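You operate a simulated robot arm through the tools that you are given. There is no shell and no other tool. Be economical: measure what you need, move in short steps, check, and stop when the job is done.

The job below is to be done with a simulated robot arm. You get a single attempt, and the scene is never put back.

JOB
Put the brown sleeve from the top of the small table on the brown cardboard sheet there and the yellow sleeve on the issue slip. Take the small coil on the top of the wooden table and put it away on the back of the green bench. Take the cover on the top of the wooden table and put it away on the top of the low table. Take the white tape roll from the top of the long bench and leave it on the yellow tray. Turn the left number dial to 4. Take the carton marked "clips" from the middle bay of the roll shelf and put it on the brown board on the top of the small table. Do these in any order.

The check looks at the end state, three seconds after you hand in, the way a careful person would. Anything else that was tipped, shoved, dropped, spilled or broken makes it a failure. A push-on lid holds only when it is set on centred and level and pressed home; a screw cap is set on level and turned clockwise until tight. Flat cloth is picked up by pressing the open fingertips on it (5 to 10 N) and closing them slowly along it; thin cloth reads only 2 to 8 mm in the jaws.

ROBOT AND FRAMES
A 6-joint arm with a four-finger gripper on a trunk, on a base that drives. Base frame: it is fixed to the floor where the robot stands at the start and does not move with it; the origin is under the middle of the robot, x ahead of it, y to its left, z up; the surface under the hand at the start is at about z = 800. Units: mm, degrees, N and s.
With the tool pointing down near the work surface it reaches from about 280 to 700 mm from the robot's upright axis, wherever it stands. Its first joint turns from -166.0 to 166.0 degrees. Places, roughly: back of the green bench [-7700, -8900, 800]; board (18x13x1 cm) [500, -400, 800]; cardboard sheet (21x17x1 cm) [600, 0, 800]; carton [750, -1500, 1250]; cover (27x25x4 cm) [400, 900, 800]; issue slip [500, 0, 750]; left number dial [300, -1100, 900]; sleeve [500, -250, 750]; small coil [250, 1250, 750]; top of the low table [-3800, 1300, 700]; white tape roll (5x5x3 cm) [500, -7200, 800]; yellow tray (14x17 cm) [340, -5320, 800]. Payload 3.43 kg.
The TCP is the grasp point between the finger pads, 30 mm short of the fingertips. In the tool frame z runs along the fingers and y along their closing line. Largest opening 120 mm; the body of the gripper starts 85 mm behind the TCP.
Orientation is told as [roll, pitch, yaw] about the base's x, y, z axes, in that order, counted from this pose: with the fingers straight down and closing along the base's y, the tool's x points along the base's -x, its y along +y and its z along -z.

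CONTROLS
- The arm moves only by the tool nudge_tool. Its argument "moves" is a list of rows, each an object of numbers (a shift or turn left out is 0, a gripper value left out holds the last): "dx", "dy", "dz": the shift along the tool's x, y, z in mm; "rx", "ry", "rz": the turn, a rotation vector about the tool's x, y, z in degrees. In form: [{"dx": .., "dy": .., "dz": .., "rx": .., "ry": .., "rz": ..}, ...]. A call has 1 to 10 rows; each row is the pose to reach, as a shift and turn from the pose commanded when the call began, along the tool's axes at that moment. "hand" is the gripper command, from -1 (fully open) to 1 (shut), values between in proportion, set as the call begins (left out, the last holds). Rows are played at 5 a second. More than 50 mm and 8.6 degrees between two rows, or a gripper value outside its range, and nothing of the call is played. A pose out of reach is approached as far as the arm can. The call stops where the force on the tool passes 40 N (or 10 N more than at its start, if that is more) or the arm is blocked; 0.2 s more then pass. The fingers move at their own pace and stop on an object; they squeeze with about 20 N. The grip force told is the motor's: it shows also when the fingers shut on nothing. Time passes only in rows, and 0.2 s behind the last, so rows that repeat a pose let the fingers close. It gives the time, the measured TCP pose, the force on the tool (base axes), the opening and the grip force at its end, in the units of the frame above (readings bear some noise), with the torque about the TCP (base axes, N m) and any sound that the robot's microphone picked up.
- Cameras (640 x 400 px; columns grow to the right, rows downward): "scene" is now at [41.9, 130.6, 1586.4]; the picture's right is [-0.14, -0.99, 0.00], its down [-0.87, 0.12, -0.47] and it looks along [0.47, -0.07, -0.88] (base axes); focal length 214 px, centre (320, 200). "wrist" rides on the gripper at [71, -17, -120] in the tool frame; the picture's right is [0.23, 0.97, 0.00], its down [-0.81, 0.19, -0.55] and it looks along [-0.54, 0.13, 0.83] (tool axes); focal length 275 px, centre (320, 200). There is no depth. A picture from a camera that has moved, and an enlarged one, comes with that camera's place and axes in the base frame and with its lens. The place of the scene camera against the robot may be out by one fixed shift of up to 12 mm in any direction.
- camera(camera): a new picture of that camera. The clock stands still meanwhile.
- move_column(by): slides the trunk up (or, below 0, down) by that many mm; the arm and the scene camera ride with it, the base frame stays. It gives what a move gives, with no picture.
- roll_base(legs): drives the robot by 1 to 6 legs, each [ahead, left, turn to the left] in mm, mm and degrees, along the robot's own axes; the way and the turn of a leg run together, so that a leg with both is an arc; at most 1500 mm and 180 degrees a leg. The arm and the cameras ride along, it lands a little off, and it stops where it bumps. It gives what a move gives.
- pan_tilt(pan, tilt): turns the head with the scene camera to pan (to the left, within 120 degrees either way) and tilt (down, from -29 to 69), counted from straight ahead of the robot. It gives what a move gives.
- inspect(camera, box): a new picture of the part [left, top, right, bottom] of that camera's present view, enlarged. The clock stands still meanwhile.
- sign_off(): hands the job in; it is judged then, once.

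Go step by step. Nothing tells you exact positions but the pictures and the camera data: compare them with the known pose of the tool, close in by small moves and look again before you grip or let go. The budget is 196 turns and 174 pictures, counting those below and the enlarged ones. Unless the task says otherwise, let go and move clear before handing in, and close with one line.

The tools are called after "Emit:" as name(argument=value, ...) on one line, values as JSON. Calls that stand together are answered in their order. nudge_tool: Moves the arm, as the interface text tells. Its arguments: {"type":"object","properties":{"moves":{"type":"array","items":{"type":"object","properties":{"dx":{"type":"number"},"dy":{"type":"number"},"dz":{"type":"number"},"rx":{"type":"number"},"ry":{"type":"number"},"rz":{"type":"number"}}}},"hand":{"type":"number"}},"required":["moves"]} The other tools are called the same way: move_column (by) slides the trunk up or down; roll_base (legs) drives the base; pan_tilt (pan, tilt) turns the head that bears the scene camera; camera (camera) takes a picture; inspect (camera, box) takes an enlarged picture of a part of a camera's view; sign_off () hands the job in.

At the start:

```text
clock: 0.0
eef_pos: [312.7, -263.3, 1077.7]
tool_rot: [-0.1, 0.0, 0.0]
wrist_force: [0.3, -1.1, -0.5]
ft_torque: [-0.01, 0.0, 0.0]
opening: 119.9
finger_force: 0.0
trunk travel left (down, up): [-125.0, 315.0]
robot x, y, heading: [0.7, 0.6, 0.1]
head pan, tilt: [-8.1, 61.9]
```

scene: 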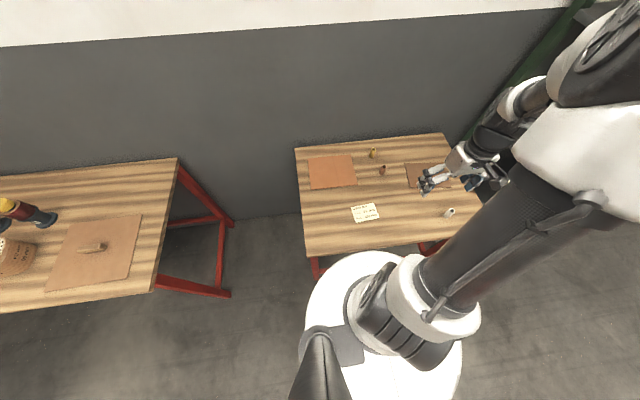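
wrist: 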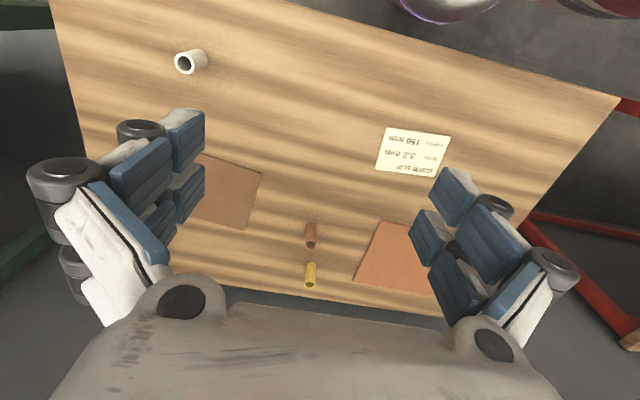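

I see the small table with the sheet (left), the board (right), the slip and three sleeves; the left table holds the cover. I'll look closer before gripping.

Emit:
inspect(camera="scene", box=[280, 120, 500, 260])

Emit:
inspect(camera="wrist", box=[160, 30, 480, 300])

Emit:
inspect(camera="scene", box=[0, 150, 240, 300])

```text
2.86 times, centred on (390, 190) of scene
camera zoom: at [41.9, 130.6, 1586.4], right [-0.14, -0.99, 0.0], down [-0.87, 0.12, -0.47], along [0.47, -0.07, -0.88], focal length 613 px, centre (120, 229)
```

zoom: 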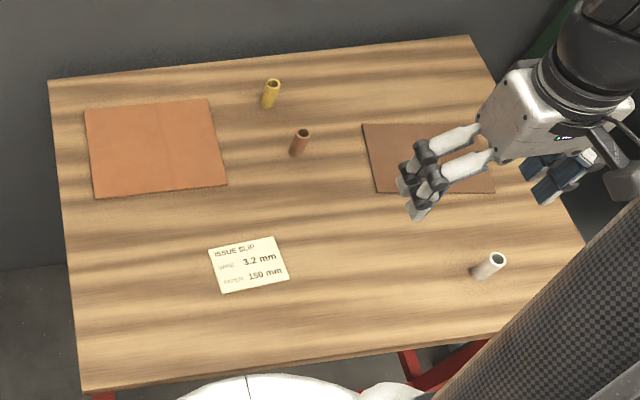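

```text
1.48 times, centred on (320, 165) of wrist
camera zoom: at [241.1, -280.7, 1198.7], right [-0.23, 0.97, 0.0], down [0.81, 0.19, 0.55], along [0.54, 0.13, -0.83], focal length 408 px, centre (320, 252)
```

zoom: 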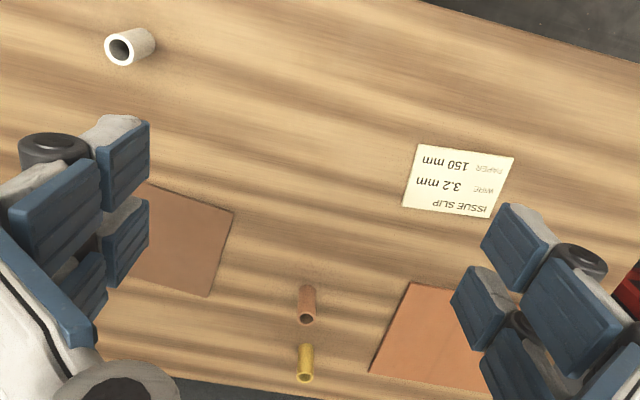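

```text
2.67 times, centred on (120, 225) of scene
camera zoom: at [41.9, 130.6, 1586.4], right [-0.14, -0.99, 0.0], down [-0.87, 0.12, -0.47], along [0.47, -0.07, -0.88], focal length 572 px, centre (853, 133)
```

zoom: 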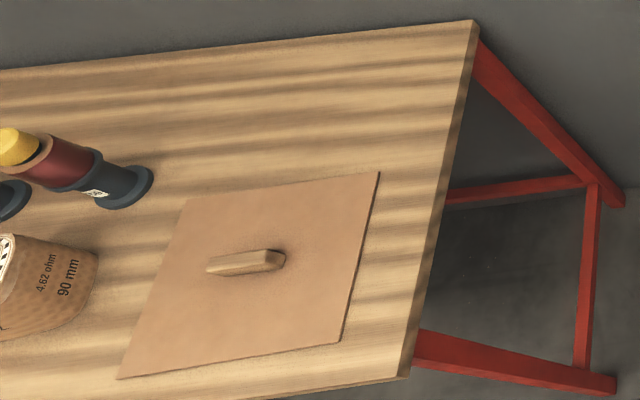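

The sleeves stand upright; brown is at about (560,-222), yellow at about (658,-201), on a top at z≈800. I'll hover over the brown one and check.

Emit:
nudge_tool(moves=[{"dx": -41, "dy": 7, "dz": 26}, {"dx": -82, "dy": 14, "dz": 52}, {"dx": -123, "dy": 21, "dz": 78}, {"dx": -164, "dy": 28, "dz": 104}, {"dx": -205, "dy": 35, "dz": 130}, {"dx": -247, "dy": 41, "dz": 157}, {"dx": -247, "dy": 41, "dz": 157}], hand=-0.3)

Emit:
camera(camera="wrist")

```text
refused: row 6 steps farther than a row can; nothing moved
```

```text
168 pictures are left
camera wrist: at [241.1, -280.7, 1198.7], right [-0.23, 0.97, 0.0], down [0.81, 0.19, 0.55], along [0.54, 0.13, -0.83], focal length 275 px, centre (320, 200)
```

wrist: 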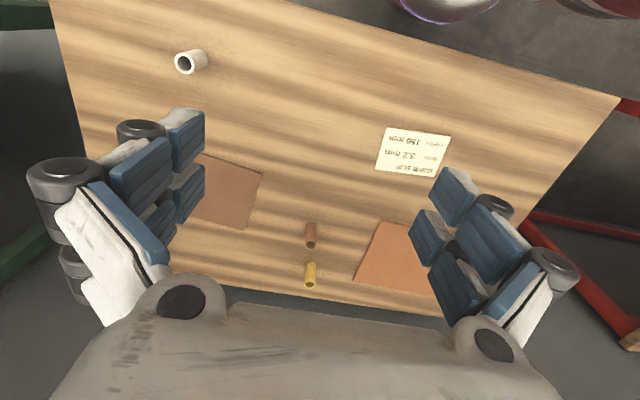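

The step was slightly too long; I'll use smaller steps.

Emit:
nudge_tool(moves=[{"dx": -36, "dy": 6, "dz": 23}, {"dx": -72, "dy": 12, "dz": 46}, {"dx": -108, "dy": 18, "dz": 69}, {"dx": -144, "dy": 24, "dz": 92}, {"dx": -180, "dy": 30, "dz": 115}, {"dx": -216, "dy": 36, "dz": 138}, {"dx": -247, "dy": 41, "dz": 157}, {"dx": -247, "dy": 41, "dz": 157}], hand=-0.3)

Emit:
camera(camera="wrist")

```text
clock: 1.8
eef_pos: [558.4, -222.0, 921.0]
tool_rot: [0.1, 0.0, 0.0]
wrist_force: [0.3, -0.5, 0.3]
ft_torque: [0.02, -0.01, 0.01]
opening: 78.0
finger_force: 0.0
trunk travel left (down, up): [-125.0, 315.0]
robot x, y, heading: [-0.2, -0.7, -0.1]
head pan, tilt: [-8.1, 61.9]
```

```text
167 pictures are left
camera wrist: at [487.0, -238.2, 1041.1], right [-0.23, 0.97, 0.0], down [0.81, 0.19, 0.55], along [0.54, 0.13, -0.83], focal length 275 px, centre (320, 200)
```

wrist: 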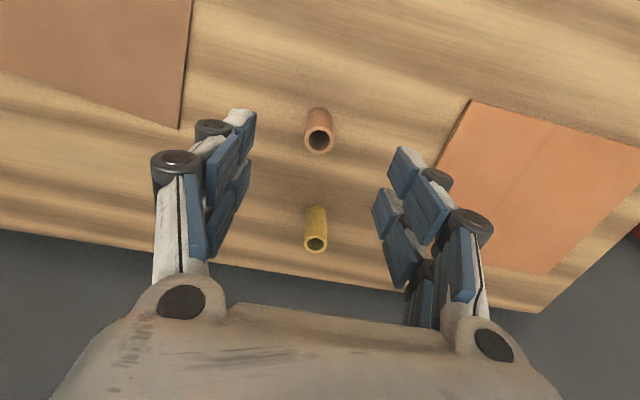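

Brown sleeve is centred under the fingers (≈561,-221). Descending and gripping.

Emit:
nudge_tool(moves=[{"dx": -2, "dy": 1, "dz": 40}, {"dx": -2, "dy": 1, "dz": 70}, {"dx": -2, "dy": 1, "dz": 86}, {"dx": -2, "dy": 1, "dz": 86}])

Emit:
nudge_tool(moves=[{"dz": 0}, {"dz": 0}, {"dz": 0}, {"dz": 0}, {"dz": 0}], hand=1)

Emit:
nudge_tool(moves=[{"dz": -30}, {"dz": -60}, {"dz": -100}, {"dz": -100}])

Emit:
camera(camera="wrist")

```text
clock: 2.8
eef_pos: [561.2, -222.7, 835.7]
tool_rot: [-0.1, 0.0, 0.0]
wrist_force: [-0.2, 0.2, 0.3]
ft_torque: [-0.02, 0.04, 0.02]
opening: 78.0
finger_force: 0.1
trunk travel left (down, up): [-125.0, 315.0]
robot x, y, heading: [-1.3, 1.7, -0.1]
head pan, tilt: [-8.1, 61.9]
```

```text
clock: 4.0
eef_pos: [562.3, -221.2, 835.3]
tool_rot: [0.0, 0.0, 0.0]
wrist_force: [-0.4, -0.6, -0.1]
ft_torque: [0.01, 0.01, 0.01]
opening: 16.9
finger_force: 20.3
trunk travel left (down, up): [-125.0, 315.0]
robot x, y, heading: [-3.2, -0.1, 0.0]
head pan, tilt: [-8.1, 61.9]
```

```text
clock: 5.0
eef_pos: [561.7, -222.9, 936.6]
tool_rot: [0.1, 0.1, 0.0]
wrist_force: [-0.1, 0.8, 0.2]
ft_torque: [0.01, 0.0, 0.0]
opening: 16.6
finger_force: 20.0
trunk travel left (down, up): [-125.0, 315.0]
robot x, y, heading: [2.4, -4.8, 0.0]
head pan, tilt: [-8.1, 61.9]
```

```text
166 pictures are left
camera wrist: at [491.4, -239.7, 1056.5], right [-0.23, 0.97, 0.0], down [0.81, 0.19, 0.55], along [0.54, 0.13, -0.83], focal length 275 px, centre (320, 200)
```

wrist: 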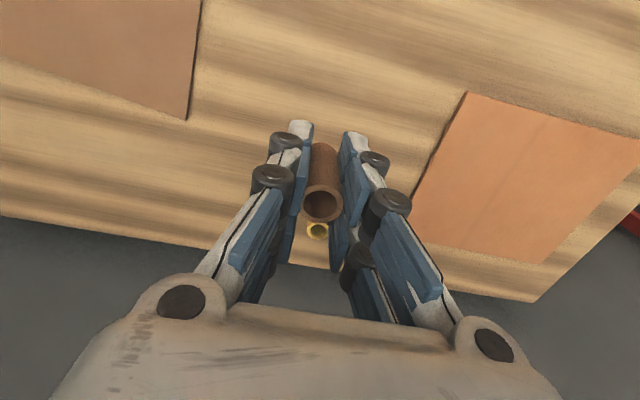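

Brown sleeve is held (17 mm). Carrying it over the cardboard sheet.

Emit:
nudge_tool(moves=[{"dx": -5, "dy": 44}, {"dx": -10, "dy": 88}, {"dx": -15, "dy": 132}, {"dx": -20, "dy": 176}, {"dx": -23, "dy": 217}, {"dx": -23, "dy": 217, "dz": 30}, {"dx": -23, "dy": 217, "dz": 65}, {"dx": -23, "dy": 217, "dz": 85}, {"dx": -23, "dy": 217, "dz": 93}, {"dx": -23, "dy": 217, "dz": 93}])

Emit:
camera(camera="wrist")

```text
clock: 7.2
eef_pos: [582.5, -3.0, 842.4]
tool_rot: [0.1, 0.0, 0.0]
wrist_force: [0.2, 0.0, 0.2]
ft_torque: [0.03, 0.04, 0.0]
opening: 16.8
finger_force: 19.8
trunk travel left (down, up): [-125.0, 315.0]
robot x, y, heading: [2.4, -0.4, 0.1]
head pan, tilt: [-8.1, 61.9]
```

```text
165 pictures are left
camera wrist: at [511.7, -19.8, 962.7], right [-0.23, 0.97, 0.0], down [0.81, 0.19, 0.55], along [0.54, 0.13, -0.83], focal length 275 px, centre (320, 200)
```

wrist: 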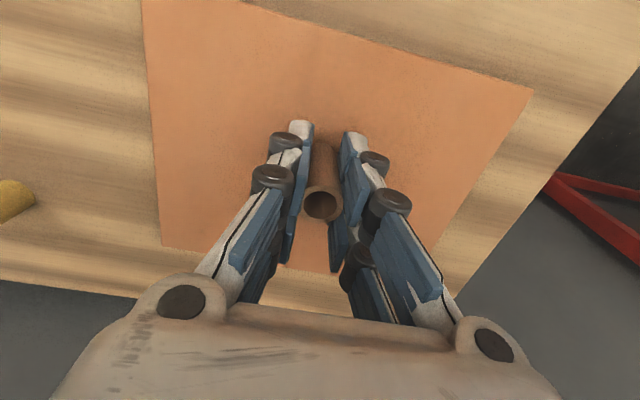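

It is over the sheet's middle; lowering in small steps until contact.

Emit:
nudge_tool(moves=[{"dz": 1}, {"dz": 2}, {"dz": 3}, {"dz": 3}])

```text
clock: 8.2
eef_pos: [584.0, -4.1, 841.0]
tool_rot: [0.0, -0.2, -0.1]
wrist_force: [-6.0, 3.3, 18.5]
ft_torque: [0.12, 0.17, -0.01]
opening: 16.4
finger_force: 19.9
trunk travel left (down, up): [-125.0, 315.0]
robot x, y, heading: [1.4, 5.8, 0.1]
head pan, tilt: [-8.1, 61.9]
```

Contact at about 841. Releasing and rising, then moving above the yellow sleeve.

Emit:
nudge_tool(moves=[{"dz": -2}, {"dz": -2}, {"dz": -2}, {"dz": -2}], hand=-0.3)

Emit:
nudge_tool(moves=[{"dz": -40}, {"dz": -85}, {"dx": -15, "dy": -45, "dz": -85}, {"dx": -30, "dy": -90, "dz": -85}, {"dx": -45, "dy": -135, "dz": -85}, {"dx": -60, "dy": -175, "dz": -85}, {"dx": -73, "dy": -197, "dz": -85}, {"dx": -73, "dy": -197, "dz": -85}])

Emit:
camera(camera="wrist")

Emit:
inspect(camera="scene", box=[280, 120, 500, 260])

```text
clock: 9.2
eef_pos: [584.3, -4.0, 841.5]
tool_rot: [0.0, 0.0, 0.0]
wrist_force: [-0.1, -0.9, -0.9]
ft_torque: [0.01, 0.02, -0.04]
opening: 77.8
finger_force: 0.1
trunk travel left (down, up): [-125.0, 315.0]
robot x, y, heading: [2.6, -0.6, -0.0]
head pan, tilt: [-8.1, 61.9]
```

```text
clock: 11.0
eef_pos: [657.0, -197.5, 924.2]
tool_rot: [0.1, 0.0, 0.0]
wrist_force: [-0.3, -0.1, 0.2]
ft_torque: [0.0, 0.0, 0.03]
opening: 78.2
finger_force: 0.0
trunk travel left (down, up): [-125.0, 315.0]
robot x, y, heading: [-3.2, 2.6, 0.1]
head pan, tilt: [-8.1, 61.9]
```

```text
164 pictures are left
camera wrist: at [584.9, -214.8, 1045.9], right [-0.23, 0.97, 0.0], down [0.81, 0.19, 0.55], along [0.54, 0.13, -0.83], focal length 275 px, centre (320, 200)
```

wrist: 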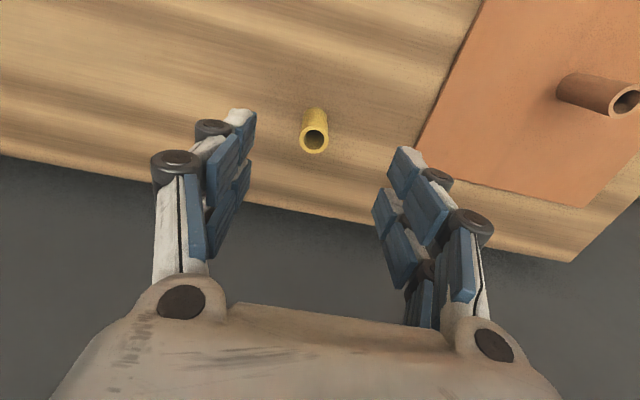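

```text
2.86 times, centred on (390, 190) of scene
camera zoom: at [41.8, 130.7, 1586.4], right [-0.14, -0.99, 0.0], down [-0.87, 0.12, -0.47], along [0.47, -0.07, -0.88], focal length 613 px, centre (120, 229)
```

zoom: 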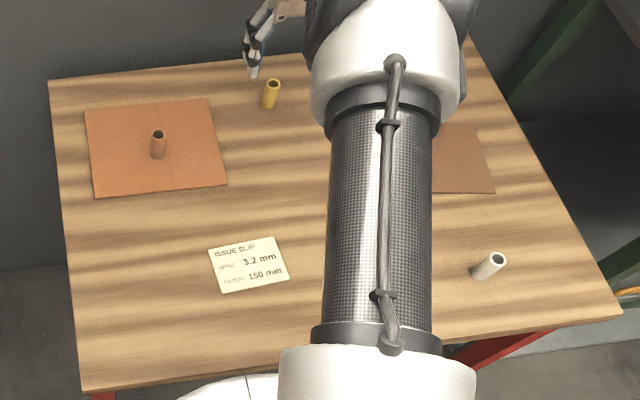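

Brown is standing on the sheet. Yellow is at about (661,-201); gripping it.

Emit:
nudge_tool(moves=[{"dx": -3, "dy": -3, "dz": 40}, {"dx": -3, "dy": -3, "dz": 70}, {"dx": -3, "dy": -3, "dz": 88}, {"dx": -3, "dy": -3, "dz": 88}])

Emit:
nudge_tool(moves=[{"dz": 0}, {"dz": 0}, {"dz": 0}, {"dz": 0}, {"dz": 0}], hand=1)

Emit:
nudge_tool(moves=[{"dz": -40}, {"dz": -85}, {"dx": 45, "dy": 15, "dz": -85}, {"dx": 90, "dy": 30, "dz": -85}, {"dx": 135, "dy": 45, "dz": -85}, {"dx": 180, "dy": 60, "dz": -85}, {"dx": 225, "dy": 75, "dz": -85}, {"dx": 260, "dy": 90, "dz": -85}, {"dx": 284, "dy": 100, "dz": -85}, {"dx": 284, "dy": 100, "dz": -85}])

Emit:
camera(camera="wrist")

Emit:
inspect(camera="scene", box=[280, 120, 500, 260])

```text
clock: 12.0
eef_pos: [658.6, -202.8, 838.0]
tool_rot: [0.0, 0.0, 0.0]
wrist_force: [0.2, -0.7, 0.3]
ft_torque: [0.02, 0.0, 0.02]
opening: 78.1
finger_force: 0.0
trunk travel left (down, up): [-125.0, 315.0]
robot x, y, heading: [1.4, -1.1, -0.1]
head pan, tilt: [-8.1, 61.9]
```

```text
clock: 13.2
eef_pos: [658.3, -203.2, 839.4]
tool_rot: [0.0, 0.0, 0.0]
wrist_force: [-0.2, -0.5, 0.2]
ft_torque: [0.0, 0.03, 0.0]
opening: 17.5
finger_force: 19.7
trunk travel left (down, up): [-125.0, 315.0]
robot x, y, heading: [-1.2, -1.5, 0.1]
head pan, tilt: [-8.1, 61.9]
```

```text
clock: 15.4
eef_pos: [374.9, -107.0, 922.0]
tool_rot: [-0.1, 0.1, 0.1]
wrist_force: [0.1, 0.1, -0.2]
ft_torque: [-0.02, -0.02, 0.01]
opening: 17.8
finger_force: 19.9
trunk travel left (down, up): [-125.0, 315.0]
robot x, y, heading: [-0.9, 4.1, -0.1]
head pan, tilt: [-8.1, 61.9]
```

```text
162 pictures are left
camera wrist: at [303.5, -123.8, 1042.2], right [-0.23, 0.97, 0.0], down [0.81, 0.19, 0.55], along [0.54, 0.13, -0.83], focal length 275 px, centre (320, 200)
```

wrist: 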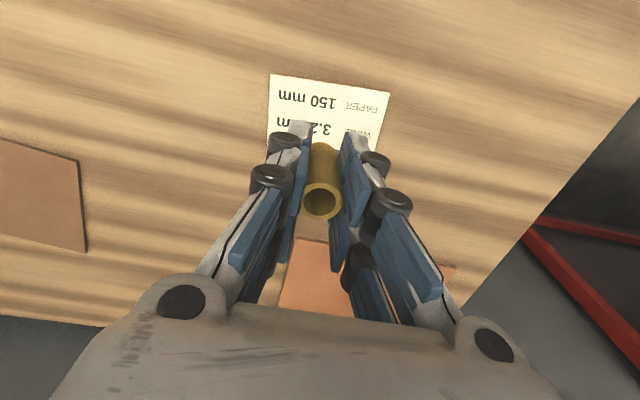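

```text
2.86 times, centred on (390, 190) of scene
camera zoom: at [42.1, 130.6, 1586.4], right [-0.14, -0.99, 0.0], down [-0.87, 0.12, -0.47], along [0.47, -0.07, -0.88], focal length 613 px, centre (120, 229)
```

zoom: 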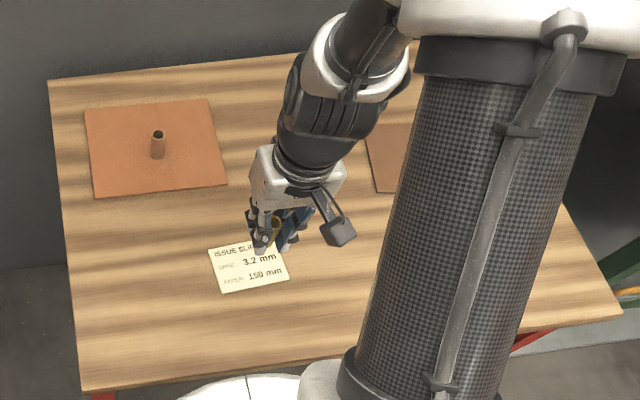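

Slip centre is about (379,-101). Lowering onto it.

Emit:
nudge_tool(moves=[{"dx": -4, "dy": 6, "dz": 40}, {"dx": -4, "dy": 6, "dz": 75}, {"dx": -4, "dy": 6, "dz": 80}, {"dx": -4, "dy": 6, "dz": 82}, {"dx": -4, "dy": 6, "dz": 83.5}, {"dx": -4, "dy": 6, "dz": 83.5}])

Emit:
camera(camera="wrist")

```text
clock: 16.8
eef_pos: [381.4, -99.0, 840.0]
tool_rot: [-0.1, -0.1, 0.0]
wrist_force: [1.0, -6.3, 20.9]
ft_torque: [-0.23, -0.01, 0.02]
opening: 17.3
finger_force: 19.9
trunk travel left (down, up): [-125.0, 315.0]
robot x, y, heading: [0.7, 1.1, -0.0]
head pan, tilt: [-8.1, 61.9]
```

```text
160 pictures are left
camera wrist: at [309.6, -116.0, 960.1], right [-0.23, 0.97, 0.0], down [0.81, 0.19, 0.56], along [0.54, 0.13, -0.83], focal length 275 px, centre (320, 200)
```

wrist: 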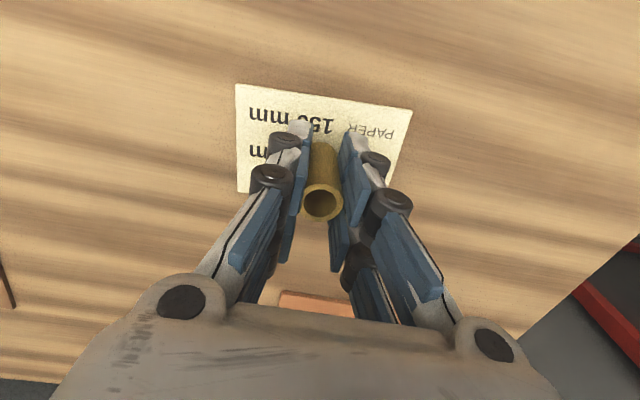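

It rests on the slip. Releasing, rising and checking.

Emit:
nudge_tool(moves=[{"dz": -2}, {"dz": -2}, {"dz": -2}, {"dz": -2}], hand=-0.3)

Emit:
nudge_tool(moves=[{"dz": -40}, {"dz": -85}, {"dz": -130}, {"dz": -175}, {"dz": -220}, {"dz": -250}, {"dz": -250}])

Emit:
camera(camera="wrist")

Emit:
pan_tilt(pan=-75, tilt=30)

Emit:
camera(camera="scene")

Emit:
pan_tilt(pan=70, tilt=40)

Emit:
camera(camera="scene")

```text
clock: 17.8
eef_pos: [380.9, -99.4, 840.8]
tool_rot: [0.0, 0.0, 0.0]
wrist_force: [0.5, 0.3, -0.4]
ft_torque: [0.02, -0.02, -0.02]
opening: 77.8
finger_force: 0.0
trunk travel left (down, up): [-125.0, 315.0]
robot x, y, heading: [-0.5, -1.2, -0.0]
head pan, tilt: [-8.1, 61.9]
```

```text
clock: 19.4
eef_pos: [379.5, -100.2, 1093.4]
tool_rot: [0.0, 0.0, 0.0]
wrist_force: [-0.1, -0.9, -0.3]
ft_torque: [-0.01, -0.01, 0.03]
opening: 78.0
finger_force: 0.0
trunk travel left (down, up): [-125.0, 315.0]
robot x, y, heading: [1.4, 2.5, -0.0]
head pan, tilt: [-8.1, 61.9]
```

```text
159 pictures are left
camera wrist: at [308.3, -116.5, 1214.2], right [-0.23, 0.97, 0.0], down [0.81, 0.19, 0.55], along [0.54, 0.13, -0.83], focal length 275 px, centre (320, 200)
```

wrist: 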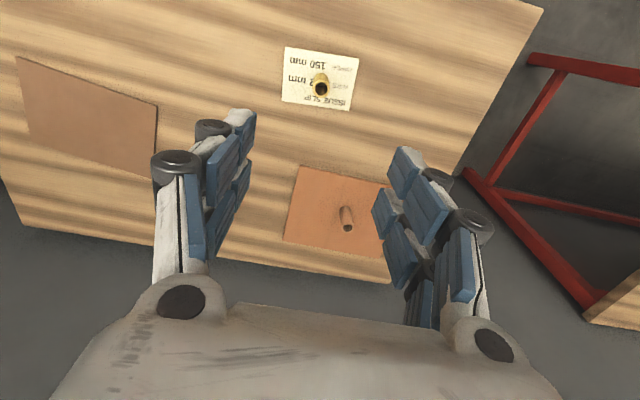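

```text
clock: 20.8
eef_pos: [379.7, -99.6, 1093.0]
tool_rot: [0.0, 0.0, 0.0]
wrist_force: [-0.5, 0.5, 0.3]
ft_torque: [-0.03, -0.04, -0.03]
opening: 77.9
finger_force: 0.1
trunk travel left (down, up): [-125.0, 315.0]
robot x, y, heading: [-1.9, 0.5, -0.2]
head pan, tilt: [-75.0, 30.0]
```

```text
158 pictures are left
camera scene: at [1.7, 52.4, 1630.7], right [-0.97, -0.26, 0.0], down [-0.13, 0.48, -0.87], along [0.22, -0.84, -0.5], focal length 214 px, centre (320, 200)
```

scene: 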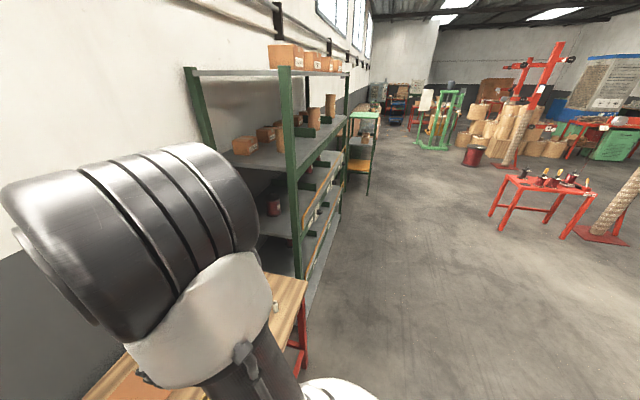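

```text
clock: 23.1
eef_pos: [379.4, -99.2, 1093.2]
tool_rot: [-0.1, -0.1, 0.0]
wrist_force: [-0.4, -0.2, 0.1]
ft_torque: [-0.01, 0.02, -0.01]
opening: 78.4
finger_force: 0.0
trunk travel left (down, up): [-125.0, 315.0]
robot x, y, heading: [-5.1, 3.6, -0.2]
head pan, tilt: [70.0, 40.0]
```

```text
157 pictures are left
camera scene: at [7.3, 219.6, 1615.4], right [0.94, -0.34, 0.0], down [-0.22, -0.6, -0.77], along [0.26, 0.72, -0.64], focal length 214 px, centre (320, 200)
```

scene: 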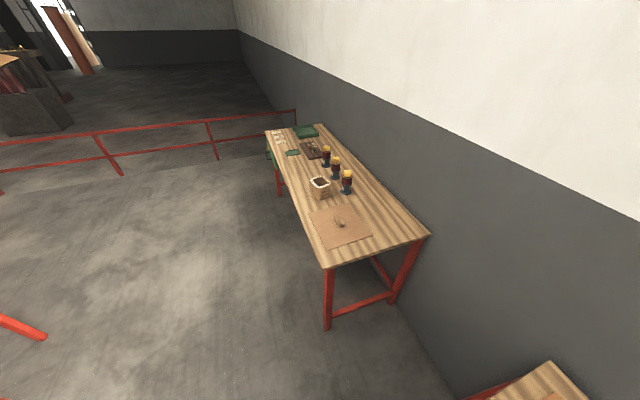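

Both sleeves are placed. Next: the dial and carton at the shelf to the right; I'll back off and slide sideways, then look.

Emit:
roll_base(legs=[[-350, 0, 0], [0, -1150, 0]])

Emit:
pan_tilt(pan=0, tilt=25)

Emit:
camera(camera="scene")

Emit:
pan_tilt(pan=-40, tilt=25)

Emit:
camera(camera="scene")

```text
clock: 30.6
eef_pos: [52.2, -1193.0, 1092.2]
tool_rot: [0.0, 0.0, 2.1]
wrist_force: [0.0, -0.3, -0.2]
ft_torque: [0.01, -0.03, 0.0]
opening: 77.9
finger_force: 0.1
trunk travel left (down, up): [-125.0, 315.0]
robot x, y, heading: [-329.9, -1105.1, 2.0]
head pan, tilt: [70.0, 40.0]
```

```text
clock: 32.0
eef_pos: [51.6, -1192.3, 1092.5]
tool_rot: [-0.1, 0.0, 2.1]
wrist_force: [0.3, -0.4, 1.1]
ft_torque: [-0.01, 0.03, 0.0]
opening: 78.0
finger_force: 0.0
trunk travel left (down, up): [-125.0, 315.0]
robot x, y, heading: [-333.9, -1105.4, 2.2]
head pan, tilt: [0.0, 25.0]
```

```text
156 pictures are left
camera scene: at [-265.0, -964.3, 1638.7], right [0.04, -1.0, 0.0], down [-0.42, -0.01, -0.91], along [0.91, 0.03, -0.42], focal length 214 px, centre (320, 200)
```

scene: 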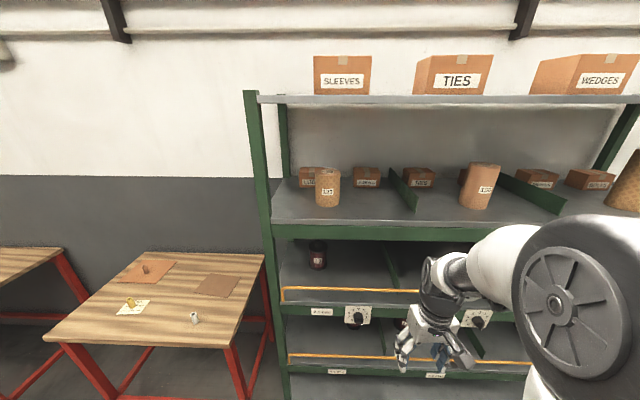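

```text
clock: 33.1
eef_pos: [52.1, -1192.9, 1094.2]
tool_rot: [0.0, 0.1, 2.0]
wrist_force: [-0.3, -0.1, 0.3]
ft_torque: [0.0, 0.0, 0.02]
opening: 78.1
finger_force: 0.1
trunk travel left (down, up): [-125.0, 315.0]
robot x, y, heading: [-329.8, -1106.9, 2.1]
head pan, tilt: [-40.0, 25.0]
```

```text
155 pictures are left
camera scene: at [-284.5, -1024.3, 1638.7], right [-0.62, -0.79, 0.0], down [-0.33, 0.26, -0.91], along [0.71, -0.56, -0.42], focal length 214 px, centre (320, 200)
```

scene: 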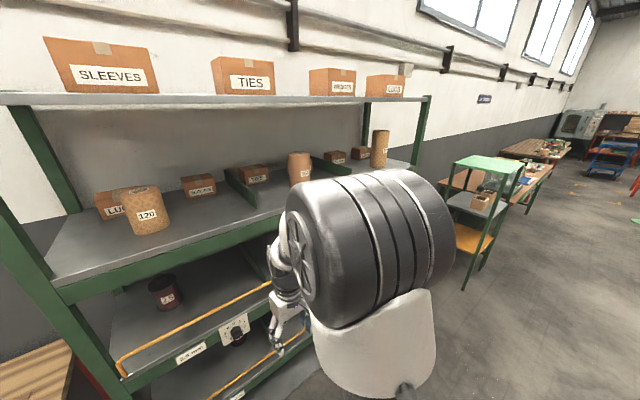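

The shelf at mid-height has three bays split by green dividers, with small cartons at the back. Zooming on labels and dials.

Emit:
pan_tilt(pan=0, tilt=25)

Emit:
inspect(camera="scene", box=[280, 140, 480, 265])

Emit:
inspect(camera="scene", box=[440, 140, 640, 265])

Emit:
inspect(camera="scene", box=[300, 290, 500, 400])

```text
clock: 34.1
eef_pos: [52.4, -1193.8, 1092.8]
tool_rot: [0.0, -0.1, 2.0]
wrist_force: [0.3, -0.7, 0.5]
ft_torque: [0.03, 0.0, -0.01]
opening: 78.0
finger_force: 0.0
trunk travel left (down, up): [-125.0, 315.0]
robot x, y, heading: [-328.5, -1110.0, 2.2]
head pan, tilt: [0.0, 25.0]
```

```text
3.20 times, centred on (380, 202) of scene
camera zoom: at [-265.0, -964.5, 1638.7], right [0.03, -1.0, 0.0], down [-0.42, -0.01, -0.91], along [0.91, 0.03, -0.42], focal length 686 px, centre (128, 192)
```

zoom: 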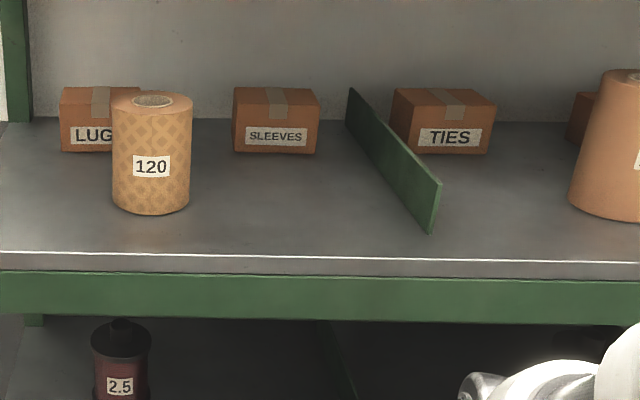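

```text
3.20 times, centred on (540, 202) of scene
camera zoom: at [-265.0, -964.5, 1638.7], right [0.03, -1.0, 0.0], down [-0.42, -0.01, -0.91], along [0.91, 0.03, -0.42], focal length 686 px, centre (-384, 192)
```

zoom: 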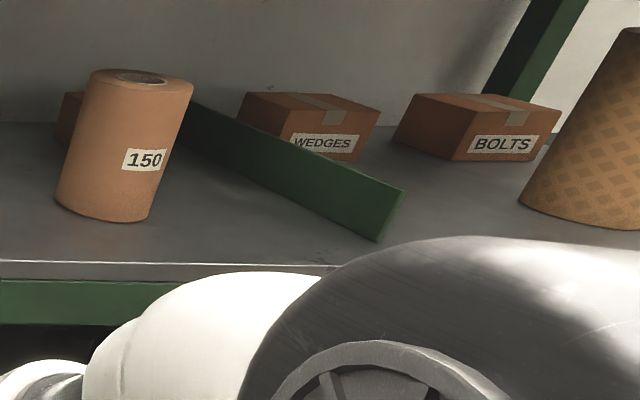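

```text
3.20 times, centred on (400, 345) of scene
camera zoom: at [-265.0, -964.5, 1638.7], right [0.03, -1.0, 0.0], down [-0.42, -0.01, -0.91], along [0.91, 0.03, -0.42], focal length 686 px, centre (64, -264)
```

zoom: 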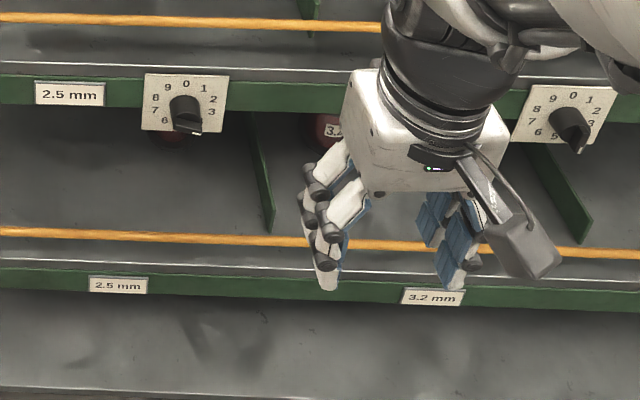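

The CLIPS carton must be the one behind the "150" roll in the middle bay. I'll raise the column to triangulate heights.

Emit:
move_column(by=250)

Emit:
pan_tilt(pan=0, tilt=45)

Emit:
camera(camera="scene")

Emit:
camera(camera="wrist")

```text
clock: 36.7
eef_pos: [51.9, -1192.6, 1342.3]
tool_rot: [-0.1, -0.1, 2.0]
wrist_force: [0.9, -1.2, -0.8]
ft_torque: [0.02, -0.01, 0.03]
opening: 78.2
finger_force: 0.0
trunk travel left (down, up): [-375.0, 65.0]
robot x, y, heading: [-330.9, -1109.1, 1.9]
head pan, tilt: [0.0, 25.0]
```

```text
clock: 37.6
eef_pos: [51.6, -1192.7, 1342.8]
tool_rot: [0.0, -0.1, 2.0]
wrist_force: [0.9, -0.2, 0.5]
ft_torque: [0.0, 0.0, 0.01]
opening: 77.9
finger_force: 0.1
trunk travel left (down, up): [-375.0, 65.0]
robot x, y, heading: [-329.0, -1106.0, 2.3]
head pan, tilt: [0.0, 45.0]
```

```text
151 pictures are left
camera scene: at [-275.9, -964.8, 1858.1], right [0.03, -1.0, 0.0], down [-0.71, -0.02, -0.71], along [0.71, 0.02, -0.71], focal length 214 px, centre (320, 200)
```

scene: 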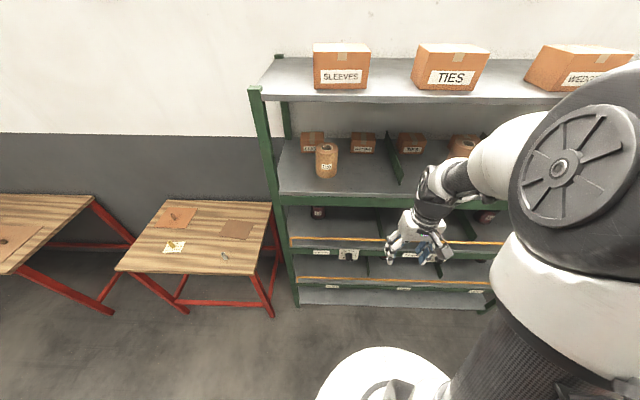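

```text
150 pictures are left
camera wrist: at [-18.5, -1212.4, 1463.9], right [-0.26, 0.96, 0.0], down [0.8, 0.22, 0.55], along [0.53, 0.15, -0.83], focal length 275 px, centre (320, 200)
```

wrist: 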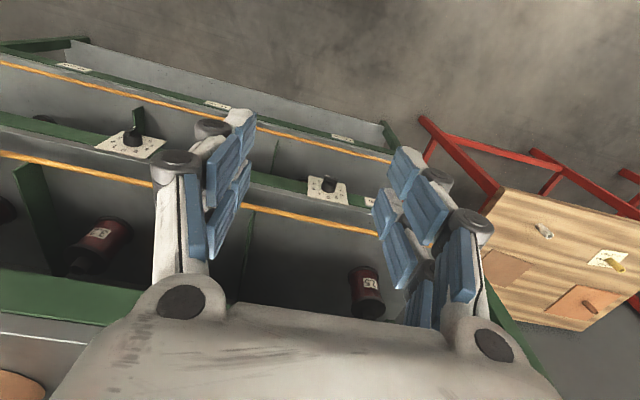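

Shelf level is about z≈1285, spanning x≈340–775, with the upper shelf at about 1640. I'll slide right to look straight at the middle bay.

Emit:
move_column(by=-290)

Emit:
roll_base(legs=[[0, -550, -2]])

Emit:
pan_tilt(pan=0, tilt=18)

Emit:
camera(camera="scene")

```text
clock: 40.5
eef_pos: [52.0, -1193.4, 1053.2]
tool_rot: [0.0, 0.0, 2.0]
wrist_force: [-0.8, 0.5, -0.7]
ft_torque: [-0.02, 0.01, 0.01]
opening: 77.9
finger_force: 0.2
trunk travel left (down, up): [-85.0, 355.0]
robot x, y, heading: [-332.0, -1105.8, 2.0]
head pan, tilt: [0.0, 45.0]
```

```text
clock: 43.7
eef_pos: [62.5, -1759.3, 1053.1]
tool_rot: [0.0, 0.0, 0.7]
wrist_force: [0.8, 0.5, -0.6]
ft_torque: [0.04, 0.0, 0.02]
opening: 78.0
finger_force: 0.1
trunk travel left (down, up): [-85.0, 355.0]
robot x, y, heading: [-317.6, -1669.1, 0.6]
head pan, tilt: [0.0, 45.0]
```

```text
clock: 44.6
eef_pos: [64.5, -1759.3, 1053.2]
tool_rot: [0.0, 0.0, 0.6]
wrist_force: [-0.6, 0.3, -0.3]
ft_torque: [-0.02, 0.05, 0.02]
opening: 78.0
finger_force: 0.1
trunk travel left (down, up): [-85.0, 355.0]
robot x, y, heading: [-319.7, -1666.3, 0.7]
head pan, tilt: [0.0, 18.0]
```

```text
149 pictures are left
camera scene: at [-247.6, -1524.3, 1609.9], right [0.01, -1.0, 0.0], down [-0.31, 0.0, -0.95], along [0.95, 0.01, -0.31], focal length 214 px, centre (320, 200)
```

scene: 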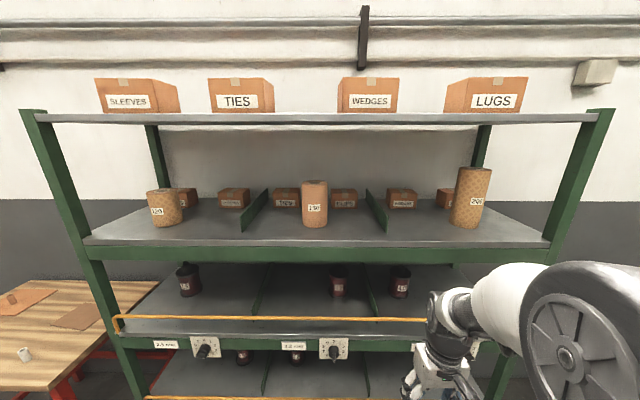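

Emit:
inspect(camera="scene", box=[230, 160, 430, 265])

Emit:
inspect(camera="scene", box=[140, 300, 440, 400])

```text
3.20 times, centred on (330, 212) of scene
camera zoom: at [-247.6, -1524.3, 1609.9], right [0.01, -1.0, 0.0], down [-0.31, 0.0, -0.95], along [0.95, 0.01, -0.31], focal length 686 px, centre (288, 160)
```

zoom: 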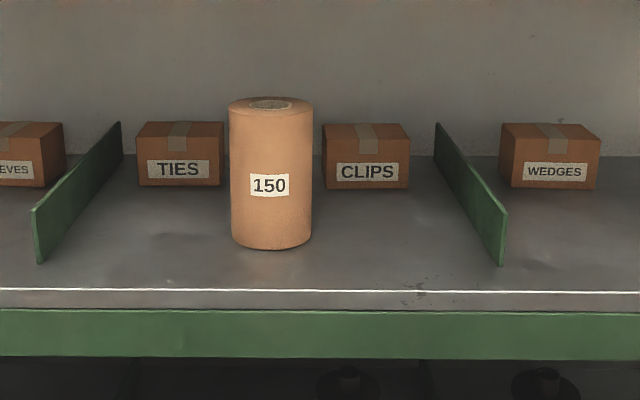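

```text
2.13 times, centred on (290, 350) of scene
camera zoom: at [-247.6, -1524.3, 1609.9], right [0.01, -1.0, 0.0], down [-0.31, 0.0, -0.95], along [0.95, 0.01, -0.31], focal length 458 px, centre (384, -120)
```

zoom: 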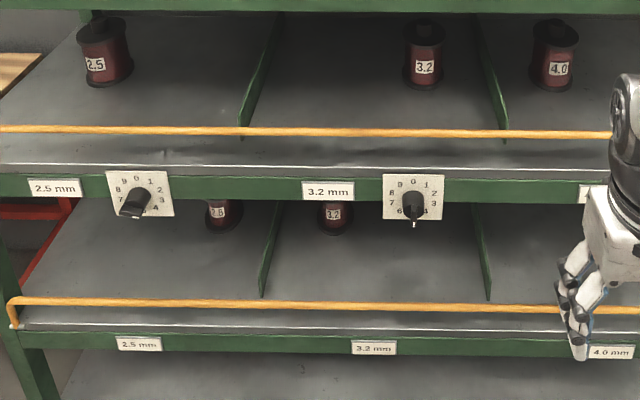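

CLIPS is right of the roll, at about x 622–700, y≈-1622. I'll look at my own arm to learn its shape before reaching between shelves.

Emit:
pan_tilt(pan=-30, tilt=60)

Emit:
camera(camera="scene")

Emit:
pan_tilt(pan=-75, tilt=55)

Emit:
camera(camera="scene")

```text
clock: 45.7
eef_pos: [63.4, -1759.7, 1053.0]
tool_rot: [0.0, 0.0, 0.7]
wrist_force: [-0.6, -0.6, 0.0]
ft_torque: [-0.02, 0.01, -0.01]
opening: 77.9
finger_force: 0.1
trunk travel left (down, up): [-85.0, 355.0]
robot x, y, heading: [-316.2, -1666.2, 0.8]
head pan, tilt: [-30.0, 60.0]
```

```text
146 pictures are left
camera scene: at [-282.8, -1558.0, 1548.7], right [-0.49, -0.87, 0.0], down [-0.76, 0.42, -0.5], along [0.44, -0.24, -0.87], focal length 214 px, centre (320, 200)
```

scene: 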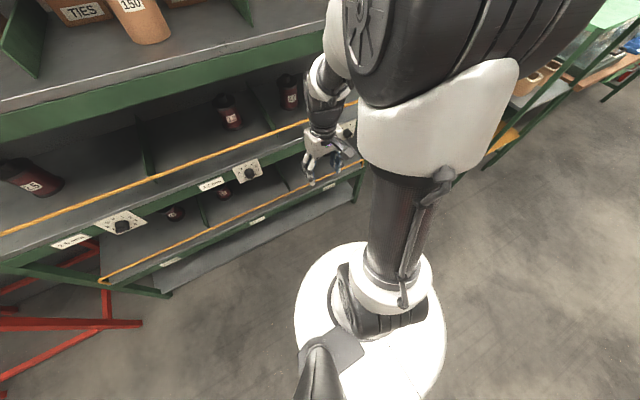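

```text
clock: 46.8
eef_pos: [63.3, -1760.5, 1053.5]
tool_rot: [0.0, 0.1, 0.7]
wrist_force: [0.0, -0.2, 1.0]
ft_torque: [0.04, -0.03, 0.01]
opening: 77.9
finger_force: 0.0
trunk travel left (down, up): [-85.0, 355.0]
robot x, y, heading: [-319.7, -1666.4, 0.8]
head pan, tilt: [-75.0, 55.0]
```

```text
145 pictures are left
camera scene: at [-321.4, -1594.8, 1554.7], right [-0.96, -0.27, 0.0], down [-0.22, 0.79, -0.57], along [0.16, -0.55, -0.82], focal length 214 px, centre (320, 200)
```

scene: 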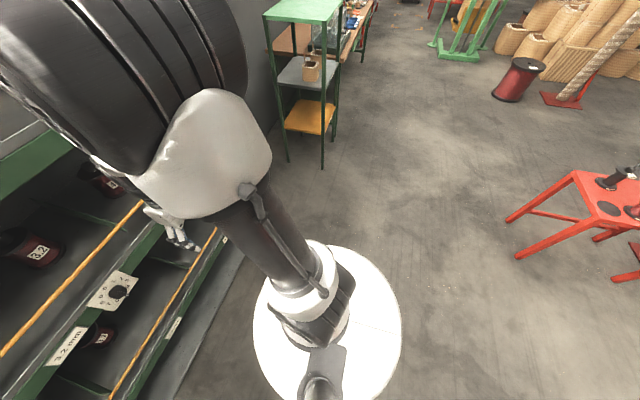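

The arm rises from a low shoulder, elbow-up, so a forearm at z≈1450–1500 fits between the shelves. I'll turn the tool so it closes along x and tilts in from the right side.

Emit:
nudge_tool(moves=[{"dz": -28, "rz": 8.4}, {"dz": -56, "rz": 16.8}, {"dz": -84, "rz": 25.2}, {"dz": -112, "rz": 33.6}, {"dz": -140, "rz": 42}, {"dz": -168, "rz": 50.4}, {"dz": -196, "rz": 58.8}, {"dz": -224, "rz": 67.2}, {"dz": -252, "rz": 75.6}, {"dz": -280, "rz": 84}], hand=-0.75)

Emit:
nudge_tool(moves=[{"rz": 6.7}, {"rz": 6.7}])

Emit:
nudge_tool(moves=[{"ry": 8}, {"ry": 16}, {"ry": 24}, {"ry": 32}, {"ry": 40}, {"ry": 48}, {"ry": 55}, {"ry": 55}])

Emit:
camera(camera="wrist")

Emit:
pan_tilt(pan=-30, tilt=30)

Emit:
camera(camera="scene")

```text
clock: 49.0
eef_pos: [62.7, -1757.2, 1333.5]
tool_rot: [0.0, 0.0, -83.3]
wrist_force: [0.3, 0.6, 0.1]
ft_torque: [0.0, 0.03, 0.02]
opening: 105.0
finger_force: 0.0
trunk travel left (down, up): [-85.0, 355.0]
robot x, y, heading: [-322.4, -1664.5, 0.8]
head pan, tilt: [-75.0, 55.0]
```

```text
clock: 49.6
eef_pos: [62.5, -1758.4, 1332.3]
tool_rot: [0.0, 0.1, -90.0]
wrist_force: [-0.4, -0.7, -0.3]
ft_torque: [-0.02, -0.03, 0.03]
opening: 105.2
finger_force: 0.1
trunk travel left (down, up): [-85.0, 355.0]
robot x, y, heading: [-314.7, -1667.5, 0.6]
head pan, tilt: [-75.0, 55.0]
```

```text
clock: 51.4
eef_pos: [63.3, -1759.8, 1335.1]
tool_rot: [0.1, 55.1, -89.8]
wrist_force: [0.7, 0.8, -0.2]
ft_torque: [-0.03, -0.04, 0.03]
opening: 105.1
finger_force: 0.2
trunk travel left (down, up): [-85.0, 355.0]
robot x, y, heading: [-315.6, -1664.2, 0.7]
head pan, tilt: [-75.0, 55.0]
```

```text
144 pictures are left
camera wrist: at [46.6, -1817.5, 1462.1], right [0.97, 0.13, 0.19], down [0.19, -0.92, -0.35], along [0.13, 0.38, -0.92], focal length 275 px, centre (320, 200)
```

wrist: 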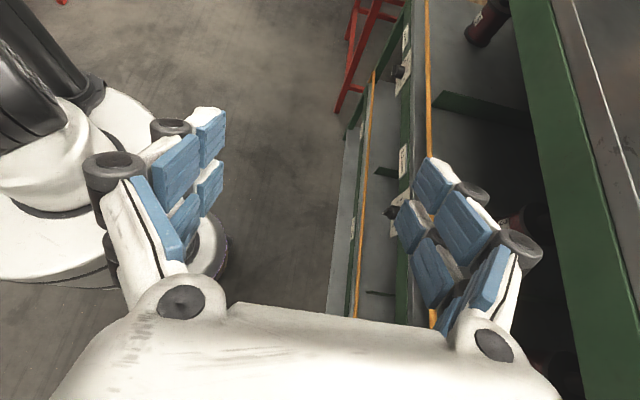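

```text
clock: 52.5
eef_pos: [63.7, -1760.3, 1334.6]
tool_rot: [0.0, 55.0, -90.0]
wrist_force: [-0.3, 0.6, -0.1]
ft_torque: [0.02, 0.03, 0.0]
opening: 104.9
finger_force: 0.0
trunk travel left (down, up): [-85.0, 355.0]
robot x, y, heading: [-317.8, -1665.9, 0.7]
head pan, tilt: [-30.0, 30.0]
```

```text
143 pictures are left
camera scene: at [-262.2, -1569.8, 1590.7], right [-0.49, -0.87, 0.0], down [-0.44, 0.24, -0.87], along [0.75, -0.42, -0.5], focal length 214 px, centre (320, 200)
```

scene: 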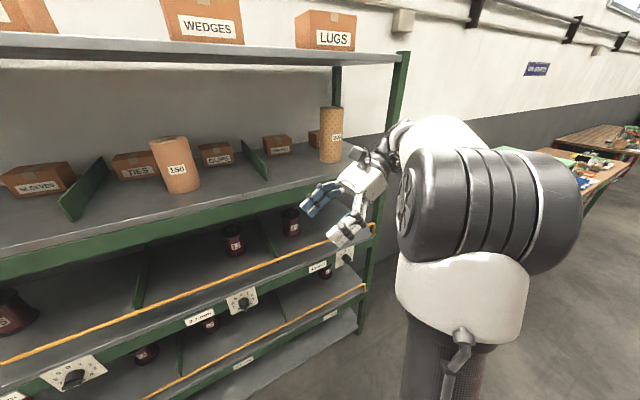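

The tilted pose works. The divider is at y≈-1740 (top ≈1344), the 200 roll beyond at y≈-2010. I'll lift a little and drive up to the shelf.

Emit:
nudge_tool(moves=[{"dx": 14, "dz": -10}, {"dx": 28.7, "dz": -20}, {"dx": 28.7, "dz": -20}])

Emit:
roll_base(legs=[[0, -35, -0.7], [310, 0, 0]])

Emit:
camera(camera="wrist")

Emit:
pan_tilt(pan=-10, tilt=30)

Emit:
camera(camera="scene")

```text
clock: 53.3
eef_pos: [64.1, -1747.6, 1353.5]
tool_rot: [0.2, 54.9, -90.0]
wrist_force: [0.0, 0.5, 0.3]
ft_torque: [0.0, 0.03, -0.05]
opening: 105.0
finger_force: 0.0
out of reach, approached as far as the arm can: row 1, 2, 3
trunk travel left (down, up): [-85.0, 355.0]
robot x, y, heading: [-317.9, -1666.7, 0.8]
head pan, tilt: [-30.0, 30.0]
```

```text
clock: 55.8
eef_pos: [363.0, -1789.5, 1353.2]
tool_rot: [0.2, 54.9, -91.0]
wrist_force: [0.5, 0.4, -1.4]
ft_torque: [0.04, -0.03, 0.04]
opening: 105.0
finger_force: 0.0
trunk travel left (down, up): [-85.0, 355.0]
robot x, y, heading: [-16.3, -1702.8, -0.3]
head pan, tilt: [-30.0, 30.0]
```

```text
142 pictures are left
camera wrist: at [345.1, -1847.0, 1481.0], right [0.98, 0.11, 0.19], down [0.17, -0.92, -0.35], along [0.14, 0.37, -0.92], focal length 275 px, centre (320, 200)
```

wrist: 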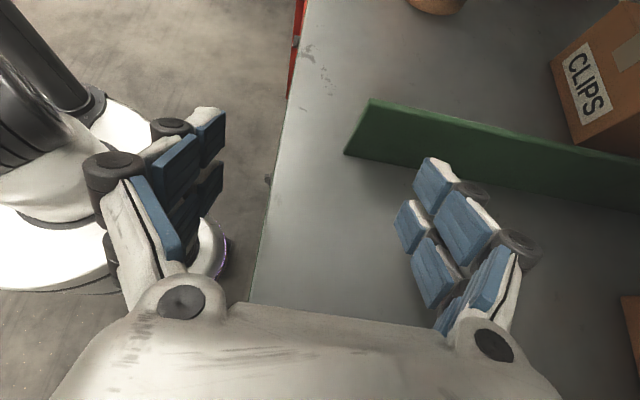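

```text
clock: 56.7
eef_pos: [362.6, -1789.9, 1353.0]
tool_rot: [0.2, 54.9, -91.0]
wrist_force: [0.5, 0.4, -0.4]
ft_torque: [-0.01, 0.0, 0.05]
opening: 105.3
finger_force: 0.0
trunk travel left (down, up): [-85.0, 355.0]
robot x, y, heading: [-17.7, -1699.5, -0.3]
head pan, tilt: [-10.0, 30.0]
```

```text
141 pictures are left
camera scene: at [50.7, -1576.9, 1590.7], right [-0.18, -0.98, 0.0], down [-0.49, 0.09, -0.87], along [0.85, -0.15, -0.5], focal length 214 px, centre (320, 200)
```

scene: 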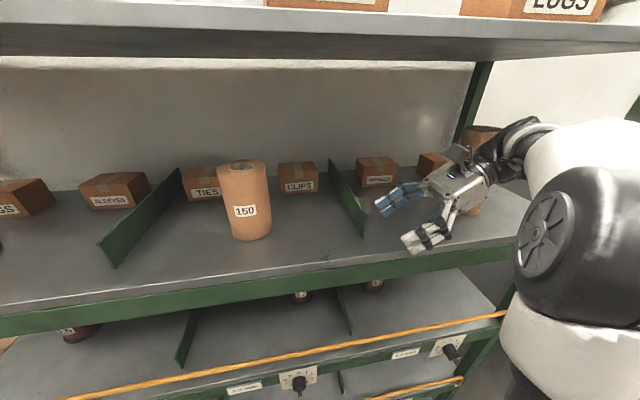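

Column up a bit for clearance over divider and carton, then shift left (+y) before going deeper.

Emit:
move_column(by=45)

Emit:
nudge_tool(moves=[{"dx": 21.5, "dz": 31}, {"dx": 43, "dz": 61.5}, {"dx": 64.5, "dz": 92}, {"dx": 86, "dz": 123}, {"dx": 86, "dz": 123}])

Emit:
camera(camera="scene")

```text
clock: 57.5
eef_pos: [363.4, -1789.7, 1398.2]
tool_rot: [0.3, 54.9, -90.9]
wrist_force: [0.0, 0.3, -0.4]
ft_torque: [0.0, 0.02, 0.01]
opening: 104.8
finger_force: 0.1
trunk travel left (down, up): [-130.0, 310.0]
robot x, y, heading: [-13.8, -1700.5, -0.3]
head pan, tilt: [-10.0, 30.0]
```

```text
clock: 58.7
eef_pos: [365.3, -1644.3, 1396.3]
tool_rot: [0.1, 54.8, -91.0]
wrist_force: [0.5, -0.1, -0.2]
ft_torque: [0.07, 0.0, -0.01]
opening: 105.1
finger_force: 0.1
trunk travel left (down, up): [-130.0, 310.0]
robot x, y, heading: [-14.9, -1698.9, -0.4]
head pan, tilt: [-10.0, 30.0]
```

```text
140 pictures are left
camera scene: at [50.8, -1577.3, 1635.7], right [-0.18, -0.98, 0.0], down [-0.49, 0.09, -0.87], along [0.85, -0.15, -0.5], focal length 214 px, centre (320, 200)
```

scene: 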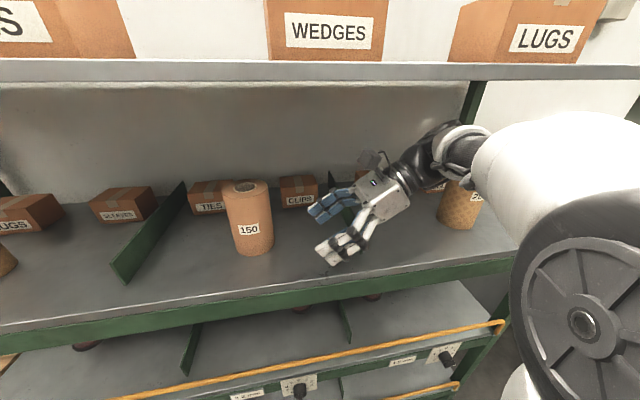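

Emit:
inspect(camera="scene", box=[260, 160, 360, 222])

Emit:
camera(camera="wrist")

```text
6.40 times, centred on (310, 191) of scene
camera zoom: at [50.8, -1577.3, 1635.7], right [-0.18, -0.98, 0.0], down [-0.49, 0.09, -0.87], along [0.85, -0.15, -0.5], focal length 1373 px, centre (384, 258)
```

zoom: 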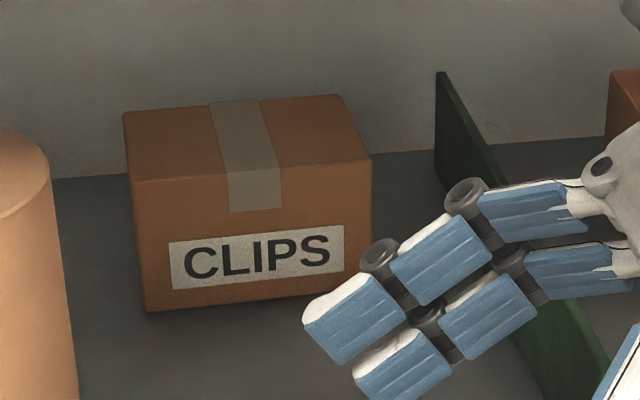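

```text
138 pictures are left
camera wrist: at [347.3, -1700.7, 1524.3], right [0.98, 0.11, 0.19], down [0.17, -0.92, -0.35], along [0.14, 0.37, -0.92], focal length 275 px, centre (320, 200)
```

wrist: 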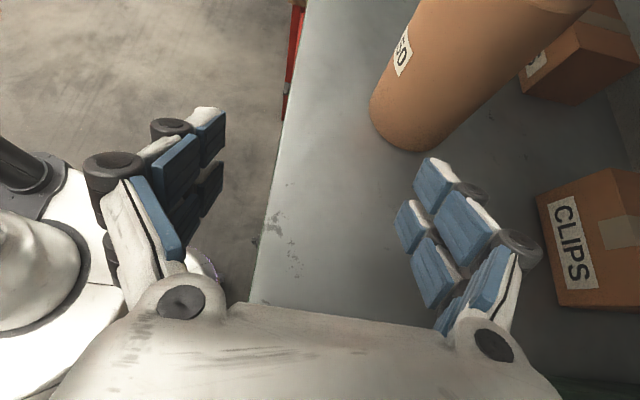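

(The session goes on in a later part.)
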